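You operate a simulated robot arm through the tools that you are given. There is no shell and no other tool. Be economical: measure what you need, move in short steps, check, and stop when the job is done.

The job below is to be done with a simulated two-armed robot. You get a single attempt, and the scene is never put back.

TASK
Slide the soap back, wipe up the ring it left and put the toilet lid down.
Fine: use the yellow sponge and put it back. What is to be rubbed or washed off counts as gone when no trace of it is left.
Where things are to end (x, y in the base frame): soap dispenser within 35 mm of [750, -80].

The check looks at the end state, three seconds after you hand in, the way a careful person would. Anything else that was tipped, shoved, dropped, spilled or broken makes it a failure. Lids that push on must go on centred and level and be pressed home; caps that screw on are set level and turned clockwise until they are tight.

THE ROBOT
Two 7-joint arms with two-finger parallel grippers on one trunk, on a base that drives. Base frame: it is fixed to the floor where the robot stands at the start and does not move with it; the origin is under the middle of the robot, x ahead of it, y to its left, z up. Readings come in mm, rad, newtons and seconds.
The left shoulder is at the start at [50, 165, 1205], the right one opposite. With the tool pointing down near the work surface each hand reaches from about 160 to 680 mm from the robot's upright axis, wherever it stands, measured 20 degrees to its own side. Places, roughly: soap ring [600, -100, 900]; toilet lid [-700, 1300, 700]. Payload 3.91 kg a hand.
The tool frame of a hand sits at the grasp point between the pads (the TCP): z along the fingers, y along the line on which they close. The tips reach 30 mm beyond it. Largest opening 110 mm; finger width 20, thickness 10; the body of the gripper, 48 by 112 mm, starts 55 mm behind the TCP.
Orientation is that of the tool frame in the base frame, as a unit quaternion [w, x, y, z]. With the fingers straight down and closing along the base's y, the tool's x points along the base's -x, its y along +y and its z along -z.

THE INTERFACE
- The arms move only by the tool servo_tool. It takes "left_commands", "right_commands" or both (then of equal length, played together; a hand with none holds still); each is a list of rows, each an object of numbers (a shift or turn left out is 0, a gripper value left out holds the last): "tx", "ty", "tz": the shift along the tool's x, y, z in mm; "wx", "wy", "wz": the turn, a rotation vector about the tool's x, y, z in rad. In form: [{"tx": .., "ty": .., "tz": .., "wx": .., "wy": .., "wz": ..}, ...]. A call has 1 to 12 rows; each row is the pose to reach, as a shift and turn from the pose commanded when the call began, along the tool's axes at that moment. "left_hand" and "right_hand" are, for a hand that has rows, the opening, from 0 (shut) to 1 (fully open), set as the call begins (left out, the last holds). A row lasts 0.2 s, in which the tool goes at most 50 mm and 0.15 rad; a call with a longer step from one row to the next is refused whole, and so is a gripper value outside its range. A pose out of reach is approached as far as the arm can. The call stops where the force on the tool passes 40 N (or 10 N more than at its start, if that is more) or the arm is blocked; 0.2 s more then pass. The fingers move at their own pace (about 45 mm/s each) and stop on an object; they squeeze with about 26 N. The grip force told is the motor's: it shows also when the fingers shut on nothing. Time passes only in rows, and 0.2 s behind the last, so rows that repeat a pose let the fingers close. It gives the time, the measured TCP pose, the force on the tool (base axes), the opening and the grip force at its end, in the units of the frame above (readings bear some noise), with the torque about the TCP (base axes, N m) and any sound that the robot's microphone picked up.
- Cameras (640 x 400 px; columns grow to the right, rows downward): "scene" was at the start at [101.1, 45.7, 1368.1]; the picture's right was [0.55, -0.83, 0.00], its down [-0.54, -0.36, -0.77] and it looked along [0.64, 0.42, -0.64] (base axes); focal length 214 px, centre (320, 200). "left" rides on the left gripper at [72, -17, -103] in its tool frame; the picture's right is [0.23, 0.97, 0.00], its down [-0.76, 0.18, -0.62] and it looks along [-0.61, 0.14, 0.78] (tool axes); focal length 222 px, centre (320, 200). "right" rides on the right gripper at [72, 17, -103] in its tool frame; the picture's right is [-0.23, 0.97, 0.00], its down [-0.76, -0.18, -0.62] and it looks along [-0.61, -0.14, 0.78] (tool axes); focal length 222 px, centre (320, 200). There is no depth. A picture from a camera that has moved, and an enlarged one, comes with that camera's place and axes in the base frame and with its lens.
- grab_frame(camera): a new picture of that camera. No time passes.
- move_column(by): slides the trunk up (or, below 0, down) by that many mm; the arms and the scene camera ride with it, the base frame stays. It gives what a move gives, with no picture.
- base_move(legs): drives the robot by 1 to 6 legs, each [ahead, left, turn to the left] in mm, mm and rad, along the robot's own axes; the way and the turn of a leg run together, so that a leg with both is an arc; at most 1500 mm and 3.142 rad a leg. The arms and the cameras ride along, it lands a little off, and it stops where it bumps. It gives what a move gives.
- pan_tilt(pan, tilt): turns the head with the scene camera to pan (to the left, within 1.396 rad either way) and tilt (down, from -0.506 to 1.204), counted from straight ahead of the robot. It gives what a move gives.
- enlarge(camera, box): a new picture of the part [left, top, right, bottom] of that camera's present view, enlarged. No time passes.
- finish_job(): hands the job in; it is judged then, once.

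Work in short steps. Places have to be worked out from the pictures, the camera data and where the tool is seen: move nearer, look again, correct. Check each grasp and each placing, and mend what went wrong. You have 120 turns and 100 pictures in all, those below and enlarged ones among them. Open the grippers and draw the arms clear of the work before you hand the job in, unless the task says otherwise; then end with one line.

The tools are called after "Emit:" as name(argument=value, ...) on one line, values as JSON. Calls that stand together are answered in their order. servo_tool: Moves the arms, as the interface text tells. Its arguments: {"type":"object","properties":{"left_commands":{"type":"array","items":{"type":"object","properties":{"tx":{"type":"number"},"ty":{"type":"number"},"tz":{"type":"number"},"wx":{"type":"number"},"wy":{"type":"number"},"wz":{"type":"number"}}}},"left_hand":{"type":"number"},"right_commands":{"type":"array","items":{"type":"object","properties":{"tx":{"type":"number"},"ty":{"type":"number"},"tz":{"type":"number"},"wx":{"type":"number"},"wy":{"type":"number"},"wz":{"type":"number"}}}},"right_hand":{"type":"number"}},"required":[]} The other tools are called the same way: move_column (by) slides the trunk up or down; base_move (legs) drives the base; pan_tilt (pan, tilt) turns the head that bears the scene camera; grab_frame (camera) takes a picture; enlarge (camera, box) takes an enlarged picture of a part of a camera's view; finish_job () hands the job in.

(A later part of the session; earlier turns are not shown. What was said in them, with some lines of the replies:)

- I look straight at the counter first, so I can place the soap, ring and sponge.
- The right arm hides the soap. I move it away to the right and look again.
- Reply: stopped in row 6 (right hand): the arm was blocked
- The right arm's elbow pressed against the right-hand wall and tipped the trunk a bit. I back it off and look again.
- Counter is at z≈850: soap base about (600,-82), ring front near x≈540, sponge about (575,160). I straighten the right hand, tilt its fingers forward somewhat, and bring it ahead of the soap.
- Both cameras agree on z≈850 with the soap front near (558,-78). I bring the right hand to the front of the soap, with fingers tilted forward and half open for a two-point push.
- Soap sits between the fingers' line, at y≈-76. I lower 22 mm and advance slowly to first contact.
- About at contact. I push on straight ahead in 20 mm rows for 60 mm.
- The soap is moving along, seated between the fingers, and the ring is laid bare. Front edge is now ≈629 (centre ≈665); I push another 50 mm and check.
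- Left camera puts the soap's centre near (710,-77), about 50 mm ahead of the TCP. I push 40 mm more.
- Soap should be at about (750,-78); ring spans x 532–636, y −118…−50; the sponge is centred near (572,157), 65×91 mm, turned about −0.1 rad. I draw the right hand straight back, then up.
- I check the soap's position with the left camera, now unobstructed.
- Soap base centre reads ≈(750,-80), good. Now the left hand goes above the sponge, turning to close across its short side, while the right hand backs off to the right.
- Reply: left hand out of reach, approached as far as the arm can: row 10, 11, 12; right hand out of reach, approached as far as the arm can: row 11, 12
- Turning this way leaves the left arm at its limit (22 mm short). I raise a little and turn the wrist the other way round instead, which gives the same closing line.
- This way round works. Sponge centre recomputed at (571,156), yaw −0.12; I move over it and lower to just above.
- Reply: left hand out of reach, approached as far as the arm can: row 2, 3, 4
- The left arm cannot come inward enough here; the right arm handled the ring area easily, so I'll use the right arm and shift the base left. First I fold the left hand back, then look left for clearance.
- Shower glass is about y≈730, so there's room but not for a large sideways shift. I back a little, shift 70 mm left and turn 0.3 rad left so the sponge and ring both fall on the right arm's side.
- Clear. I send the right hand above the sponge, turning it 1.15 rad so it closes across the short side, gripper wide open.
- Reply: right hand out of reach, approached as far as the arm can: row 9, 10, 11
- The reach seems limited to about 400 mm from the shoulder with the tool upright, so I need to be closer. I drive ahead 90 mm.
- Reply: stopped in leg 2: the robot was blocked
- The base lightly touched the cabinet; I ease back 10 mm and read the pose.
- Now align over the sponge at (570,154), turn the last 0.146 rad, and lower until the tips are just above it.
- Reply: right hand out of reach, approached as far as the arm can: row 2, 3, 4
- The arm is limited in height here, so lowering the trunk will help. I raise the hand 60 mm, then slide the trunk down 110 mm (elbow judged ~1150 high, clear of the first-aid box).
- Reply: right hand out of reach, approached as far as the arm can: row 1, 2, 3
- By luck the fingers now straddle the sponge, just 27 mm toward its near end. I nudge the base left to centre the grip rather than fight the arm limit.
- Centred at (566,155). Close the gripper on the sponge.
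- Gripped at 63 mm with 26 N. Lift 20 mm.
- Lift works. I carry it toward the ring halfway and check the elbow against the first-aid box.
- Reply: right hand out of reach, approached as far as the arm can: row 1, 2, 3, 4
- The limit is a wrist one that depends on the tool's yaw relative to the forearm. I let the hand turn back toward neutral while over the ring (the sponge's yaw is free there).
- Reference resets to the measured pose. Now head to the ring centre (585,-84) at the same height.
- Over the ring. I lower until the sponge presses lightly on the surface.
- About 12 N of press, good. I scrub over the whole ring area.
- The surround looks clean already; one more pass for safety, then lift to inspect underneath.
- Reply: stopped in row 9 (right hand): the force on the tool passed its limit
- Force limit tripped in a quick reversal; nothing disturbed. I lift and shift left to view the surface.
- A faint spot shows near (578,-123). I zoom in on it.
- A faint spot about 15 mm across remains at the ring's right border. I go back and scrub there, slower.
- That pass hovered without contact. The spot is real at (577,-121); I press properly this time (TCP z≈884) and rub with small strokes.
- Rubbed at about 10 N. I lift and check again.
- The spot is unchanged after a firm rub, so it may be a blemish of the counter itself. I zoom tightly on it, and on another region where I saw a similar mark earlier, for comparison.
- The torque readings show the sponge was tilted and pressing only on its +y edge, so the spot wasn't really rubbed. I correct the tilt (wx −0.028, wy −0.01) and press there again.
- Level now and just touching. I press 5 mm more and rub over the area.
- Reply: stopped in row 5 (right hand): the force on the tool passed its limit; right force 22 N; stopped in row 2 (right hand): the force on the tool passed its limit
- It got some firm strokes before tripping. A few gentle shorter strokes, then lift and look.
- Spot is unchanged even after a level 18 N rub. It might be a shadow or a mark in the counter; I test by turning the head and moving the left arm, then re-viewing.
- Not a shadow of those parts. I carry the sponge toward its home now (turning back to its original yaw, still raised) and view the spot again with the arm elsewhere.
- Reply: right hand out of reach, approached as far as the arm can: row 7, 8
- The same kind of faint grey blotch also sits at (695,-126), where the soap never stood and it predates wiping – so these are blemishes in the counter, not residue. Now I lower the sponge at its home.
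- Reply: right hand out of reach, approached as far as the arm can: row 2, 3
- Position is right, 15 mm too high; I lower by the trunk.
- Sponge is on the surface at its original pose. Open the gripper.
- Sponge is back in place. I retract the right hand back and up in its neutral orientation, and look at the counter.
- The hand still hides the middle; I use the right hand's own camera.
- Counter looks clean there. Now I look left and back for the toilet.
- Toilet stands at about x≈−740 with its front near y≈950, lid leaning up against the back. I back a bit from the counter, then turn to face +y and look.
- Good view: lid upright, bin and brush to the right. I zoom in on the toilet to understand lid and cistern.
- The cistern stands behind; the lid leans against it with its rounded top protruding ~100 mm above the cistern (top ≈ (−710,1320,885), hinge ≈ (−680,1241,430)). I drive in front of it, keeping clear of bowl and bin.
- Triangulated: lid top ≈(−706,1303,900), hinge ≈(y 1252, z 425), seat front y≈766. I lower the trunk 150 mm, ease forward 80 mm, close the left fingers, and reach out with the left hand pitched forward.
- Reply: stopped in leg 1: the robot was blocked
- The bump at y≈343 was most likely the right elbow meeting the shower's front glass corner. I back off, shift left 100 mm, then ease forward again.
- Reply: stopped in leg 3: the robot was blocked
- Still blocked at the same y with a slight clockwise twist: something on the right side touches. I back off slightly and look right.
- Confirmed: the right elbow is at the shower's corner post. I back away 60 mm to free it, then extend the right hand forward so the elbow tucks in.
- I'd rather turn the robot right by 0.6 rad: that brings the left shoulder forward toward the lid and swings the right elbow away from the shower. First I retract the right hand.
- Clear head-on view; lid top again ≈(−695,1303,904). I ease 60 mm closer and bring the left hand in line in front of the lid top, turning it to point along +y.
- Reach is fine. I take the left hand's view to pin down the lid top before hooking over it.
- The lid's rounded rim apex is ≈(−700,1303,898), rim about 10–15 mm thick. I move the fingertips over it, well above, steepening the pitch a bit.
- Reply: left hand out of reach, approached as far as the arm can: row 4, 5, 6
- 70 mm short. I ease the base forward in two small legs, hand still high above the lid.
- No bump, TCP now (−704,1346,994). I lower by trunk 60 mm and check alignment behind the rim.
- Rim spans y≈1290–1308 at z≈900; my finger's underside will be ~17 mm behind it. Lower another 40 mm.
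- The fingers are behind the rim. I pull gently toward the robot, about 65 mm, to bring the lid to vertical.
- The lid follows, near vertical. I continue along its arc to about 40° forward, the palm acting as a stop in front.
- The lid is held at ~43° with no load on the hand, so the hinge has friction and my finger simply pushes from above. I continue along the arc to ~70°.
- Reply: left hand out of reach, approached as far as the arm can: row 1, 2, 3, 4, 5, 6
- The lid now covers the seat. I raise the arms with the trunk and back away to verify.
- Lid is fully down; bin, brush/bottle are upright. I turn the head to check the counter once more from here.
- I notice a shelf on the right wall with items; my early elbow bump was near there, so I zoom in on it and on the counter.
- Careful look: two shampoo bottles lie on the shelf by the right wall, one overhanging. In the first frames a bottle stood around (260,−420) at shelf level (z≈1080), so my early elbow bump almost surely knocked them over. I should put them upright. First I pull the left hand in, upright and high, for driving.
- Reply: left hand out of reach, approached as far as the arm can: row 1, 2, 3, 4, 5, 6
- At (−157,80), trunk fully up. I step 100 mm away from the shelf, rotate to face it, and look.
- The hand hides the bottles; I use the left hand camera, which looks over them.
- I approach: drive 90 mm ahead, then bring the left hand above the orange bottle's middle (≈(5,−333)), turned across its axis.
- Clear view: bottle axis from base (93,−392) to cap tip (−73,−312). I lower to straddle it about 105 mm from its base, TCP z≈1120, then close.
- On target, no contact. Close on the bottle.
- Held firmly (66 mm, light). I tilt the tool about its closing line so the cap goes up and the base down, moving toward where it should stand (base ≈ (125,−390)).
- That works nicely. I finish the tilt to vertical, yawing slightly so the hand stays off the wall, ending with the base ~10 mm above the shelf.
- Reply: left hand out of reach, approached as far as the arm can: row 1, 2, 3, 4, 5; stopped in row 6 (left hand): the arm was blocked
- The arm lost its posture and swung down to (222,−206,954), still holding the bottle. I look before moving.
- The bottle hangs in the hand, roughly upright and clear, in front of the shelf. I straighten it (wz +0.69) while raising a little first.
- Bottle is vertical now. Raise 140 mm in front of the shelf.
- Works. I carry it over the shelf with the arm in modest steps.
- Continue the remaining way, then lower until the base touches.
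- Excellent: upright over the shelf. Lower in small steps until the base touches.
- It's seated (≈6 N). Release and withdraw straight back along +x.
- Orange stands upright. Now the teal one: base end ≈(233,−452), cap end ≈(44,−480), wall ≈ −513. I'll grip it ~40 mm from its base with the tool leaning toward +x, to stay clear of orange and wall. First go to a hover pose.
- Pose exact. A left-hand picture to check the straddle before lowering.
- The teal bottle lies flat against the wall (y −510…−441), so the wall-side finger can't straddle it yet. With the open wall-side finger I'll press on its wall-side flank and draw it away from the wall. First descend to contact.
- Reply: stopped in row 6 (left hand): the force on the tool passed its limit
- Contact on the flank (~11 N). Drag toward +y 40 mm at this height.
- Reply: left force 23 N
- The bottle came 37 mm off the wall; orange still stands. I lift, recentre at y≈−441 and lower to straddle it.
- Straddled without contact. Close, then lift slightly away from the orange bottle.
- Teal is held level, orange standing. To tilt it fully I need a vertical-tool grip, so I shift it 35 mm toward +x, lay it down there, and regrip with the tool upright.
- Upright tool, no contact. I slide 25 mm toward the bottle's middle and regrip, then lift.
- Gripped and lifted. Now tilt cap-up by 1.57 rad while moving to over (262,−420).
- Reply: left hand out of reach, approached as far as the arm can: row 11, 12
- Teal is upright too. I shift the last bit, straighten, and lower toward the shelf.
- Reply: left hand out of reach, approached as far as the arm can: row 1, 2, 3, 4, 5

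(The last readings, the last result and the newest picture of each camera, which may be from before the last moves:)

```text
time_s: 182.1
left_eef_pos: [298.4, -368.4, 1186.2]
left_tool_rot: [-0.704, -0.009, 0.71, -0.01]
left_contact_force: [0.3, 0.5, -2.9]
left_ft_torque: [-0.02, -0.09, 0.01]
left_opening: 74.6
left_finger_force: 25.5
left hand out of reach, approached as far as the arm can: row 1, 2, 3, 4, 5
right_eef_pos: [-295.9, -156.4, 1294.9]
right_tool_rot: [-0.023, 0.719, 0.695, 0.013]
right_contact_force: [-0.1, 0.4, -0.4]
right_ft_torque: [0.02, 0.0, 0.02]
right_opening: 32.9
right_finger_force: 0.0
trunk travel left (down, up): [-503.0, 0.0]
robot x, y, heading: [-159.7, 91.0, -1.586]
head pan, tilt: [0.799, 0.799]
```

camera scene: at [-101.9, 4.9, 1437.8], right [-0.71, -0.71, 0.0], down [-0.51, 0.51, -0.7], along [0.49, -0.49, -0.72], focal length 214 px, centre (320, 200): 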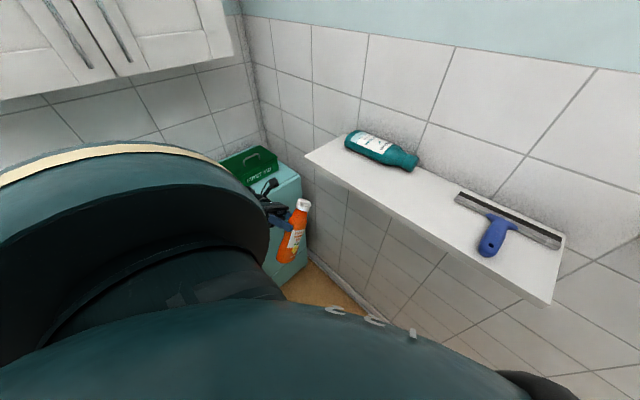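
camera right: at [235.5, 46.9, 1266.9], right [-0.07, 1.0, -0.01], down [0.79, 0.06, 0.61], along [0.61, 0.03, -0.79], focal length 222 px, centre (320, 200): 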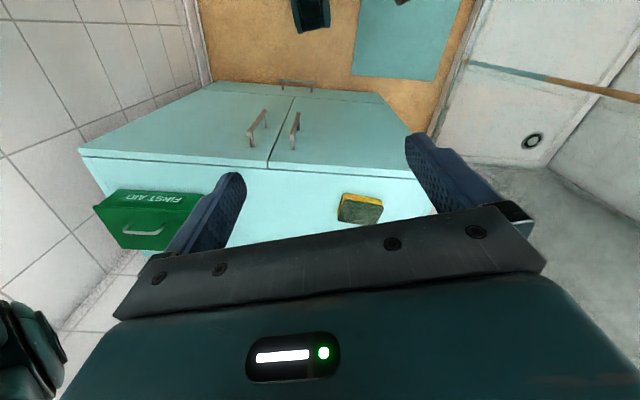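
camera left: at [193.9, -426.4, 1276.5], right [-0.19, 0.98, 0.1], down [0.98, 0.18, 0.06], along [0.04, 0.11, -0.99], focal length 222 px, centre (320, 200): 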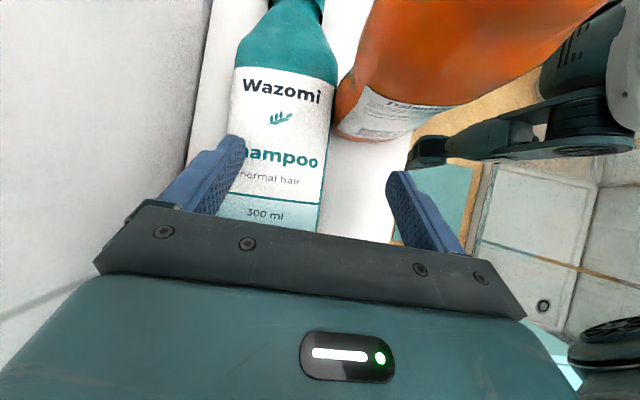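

Vertical but 47 mm short in reach; I use the base for the translation and the trunk for lowering.

Emit:
base_move(legs=[[47, -16, 0]])

Emit:
move_column(by=-33)

Emit:
move_column(by=-5)

```text
time_s: 183.0
left_eef_pos: [280.5, -417.2, 1186.1]
left_tool_rot: [-0.704, -0.01, 0.711, -0.009]
left_contact_force: [-0.6, -0.2, -3.2]
left_ft_torque: [0.03, -0.08, 0.01]
left_opening: 74.4
left_finger_force: 25.4
right_eef_pos: [-312.9, -203.2, 1294.3]
right_tool_rot: [-0.025, 0.719, 0.694, 0.014]
right_contact_force: [0.2, 0.4, 0.1]
right_ft_torque: [0.03, -0.02, -0.01]
right_opening: 32.9
right_finger_force: 0.0
trunk travel left (down, up): [-503.0, 0.0]
robot x, y, heading: [-176.3, 46.4, -1.585]
head pan, tilt: [0.799, 0.799]
```

```text
time_s: 183.8
left_eef_pos: [281.1, -415.8, 1156.4]
left_tool_rot: [-0.705, -0.006, 0.709, -0.014]
left_contact_force: [5.1, -3.4, 26.6]
left_ft_torque: [0.41, 0.64, 0.08]
left_opening: 75.0
left_finger_force: 25.6
right_eef_pos: [-315.6, -201.2, 1260.1]
right_tool_rot: [-0.023, 0.719, 0.694, 0.013]
right_contact_force: [0.2, 0.0, -0.2]
right_ft_torque: [-0.01, 0.01, 0.01]
right_opening: 33.1
right_finger_force: 0.1
trunk travel left (down, up): [-470.0, 33.0]
robot x, y, heading: [-172.1, 48.1, -1.586]
head pan, tilt: [0.799, 0.799]
```

```text
time_s: 184.3
left_eef_pos: [280.2, -415.8, 1150.7]
left_tool_rot: [-0.705, -0.006, 0.709, -0.011]
left_contact_force: [3.8, -3.6, 24.7]
left_ft_torque: [0.07, 0.39, 0.02]
left_opening: 74.8
left_finger_force: 26.0
right_eef_pos: [-314.7, -200.8, 1255.3]
right_tool_rot: [-0.022, 0.719, 0.695, 0.013]
right_contact_force: [-0.2, -0.5, -0.5]
right_ft_torque: [0.03, -0.01, 0.01]
right_opening: 33.3
right_finger_force: 0.1
trunk travel left (down, up): [-465.0, 38.0]
robot x, y, heading: [-176.1, 47.5, -1.583]
head pan, tilt: [0.799, 0.799]
```

It is seated firmly (a bit over-pressed). I ease up 4 mm, release, and look.

Emit:
move_column(by=4)

Emit:
servo_tool(left_commands=[{"tx": 0}, {"tx": 0}, {"tx": 0}, {"tx": 0}], left_hand=0.92)

Emit:
enlarge(camera="scene", box=[230, 50, 470, 200])

```text
time_s: 184.9
left_eef_pos: [279.4, -415.5, 1150.6]
left_tool_rot: [-0.703, -0.009, 0.711, -0.008]
left_contact_force: [-2.0, 1.3, 8.2]
left_ft_torque: [-0.26, 0.42, -0.03]
left_opening: 74.9
left_finger_force: 26.6
right_eef_pos: [-313.5, -200.5, 1260.6]
right_tool_rot: [-0.023, 0.718, 0.695, 0.014]
right_contact_force: [0.3, -0.5, -0.3]
right_ft_torque: [0.03, 0.0, 0.0]
right_opening: 33.0
right_finger_force: 0.0
trunk travel left (down, up): [-469.0, 34.0]
robot x, y, heading: [-177.0, 50.2, -1.585]
head pan, tilt: [0.799, 0.799]
```

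```text
time_s: 185.9
left_eef_pos: [280.5, -416.5, 1151.9]
left_tool_rot: [-0.704, -0.009, 0.71, -0.01]
left_contact_force: [-0.2, -0.8, -0.4]
left_ft_torque: [0.03, -0.02, -0.01]
left_opening: 101.2
left_finger_force: 0.2
right_eef_pos: [-312.9, -203.0, 1259.5]
right_tool_rot: [-0.024, 0.719, 0.695, 0.013]
right_contact_force: [-1.1, 0.4, 0.5]
right_ft_torque: [0.02, 0.01, 0.02]
right_opening: 32.9
right_finger_force: 0.0
trunk travel left (down, up): [-469.0, 34.0]
robot x, y, heading: [-179.4, 46.6, -1.585]
head pan, tilt: [0.799, 0.799]
```

```text
2.67 times, centred on (350, 125) of scene
camera zoom: at [-118.6, -41.7, 1403.8], right [-0.71, -0.71, 0.0], down [-0.51, 0.51, -0.7], along [0.49, -0.49, -0.72], focal length 572 px, centre (240, 400)
```

zoom: 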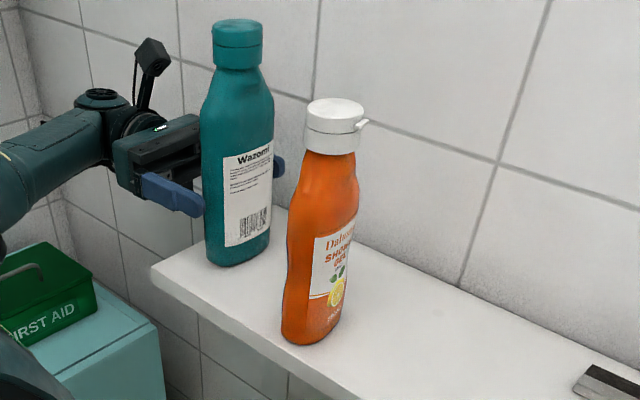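

Both bottles stand. I withdraw the hand straight back (+x) with a pure base translation, then raise and back off from the shelf.

Emit:
base_move(legs=[[0, 95, 0]])

Emit:
base_move(legs=[[-150, 0, 0]])

Emit:
grab_frame(camera="scene")

```text
time_s: 187.0
left_eef_pos: [377.5, -416.7, 1150.7]
left_tool_rot: [-0.704, -0.008, 0.71, -0.009]
left_contact_force: [0.9, 0.9, 0.5]
left_ft_torque: [-0.01, -0.02, 0.02]
left_opening: 101.2
left_finger_force: 0.2
right_eef_pos: [-217.9, -203.9, 1260.6]
right_tool_rot: [-0.023, 0.718, 0.695, 0.013]
right_contact_force: [1.0, 0.3, 0.5]
right_ft_torque: [0.03, 0.04, 0.01]
right_opening: 33.1
right_finger_force: 0.0
trunk travel left (down, up): [-469.0, 34.0]
robot x, y, heading: [-82.9, 47.0, -1.581]
head pan, tilt: [0.799, 0.799]
```

```text
time_s: 188.4
left_eef_pos: [379.3, -266.2, 1152.0]
left_tool_rot: [-0.703, -0.008, 0.711, -0.01]
left_contact_force: [-0.6, -0.2, 0.1]
left_ft_torque: [-0.01, 0.0, 0.02]
left_opening: 101.3
left_finger_force: 0.0
right_eef_pos: [-216.0, -52.5, 1260.0]
right_tool_rot: [-0.023, 0.719, 0.694, 0.013]
right_contact_force: [-0.2, -0.6, 0.5]
right_ft_torque: [-0.03, -0.01, -0.01]
right_opening: 32.5
right_finger_force: 0.1
trunk travel left (down, up): [-469.0, 34.0]
robot x, y, heading: [-76.3, 196.2, -1.584]
head pan, tilt: [0.799, 0.799]
```

```text
1 pictures are left
camera scene: at [-20.7, 108.8, 1403.9], right [-0.71, -0.71, 0.0], down [-0.51, 0.51, -0.7], along [0.49, -0.49, -0.72], focal length 214 px, centre (320, 200)
```

scene: 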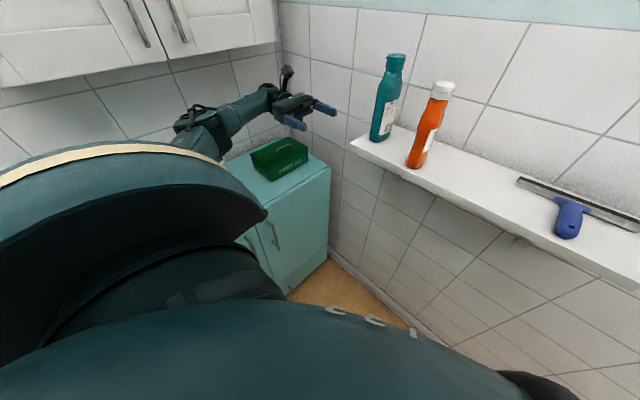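

All upright and clear. I back off a little further so both arms stand free, then hand in.

Emit:
base_move(legs=[[-90, 0, 0], [0, -150, 0]])

```text
time_s: 190.4
left_eef_pos: [229.9, -174.7, 1152.2]
left_tool_rot: [-0.703, -0.01, 0.711, -0.011]
left_contact_force: [-0.6, -0.6, 0.0]
left_ft_torque: [0.0, 0.01, 0.01]
left_opening: 101.1
left_finger_force: 0.1
right_eef_pos: [-364.7, 36.1, 1260.1]
right_tool_rot: [-0.023, 0.718, 0.695, 0.013]
right_contact_force: [0.3, 0.3, -1.2]
right_ft_torque: [0.01, 0.0, 0.01]
right_opening: 32.9
right_finger_force: 0.1
trunk travel left (down, up): [-469.0, 34.0]
robot x, y, heading: [-226.4, 283.9, -1.58]
head pan, tilt: [0.799, 0.799]
```

Both arms are clear and both grippers are open. I hand the job in.

Emit:
finish_job()

```text
The job is handed in.
```

The soap is back at about (750, -80), the ring is wiped, the sponge is back in its place and the toilet lid is down. A faint grey spot remains at about (577, -121); it did not rub off and looks like a mark in the counter. Early on my right arm almost certainly knocked two shampoo bottles over on the wall shelf; I stood both up again, but I had to guess their original spots.
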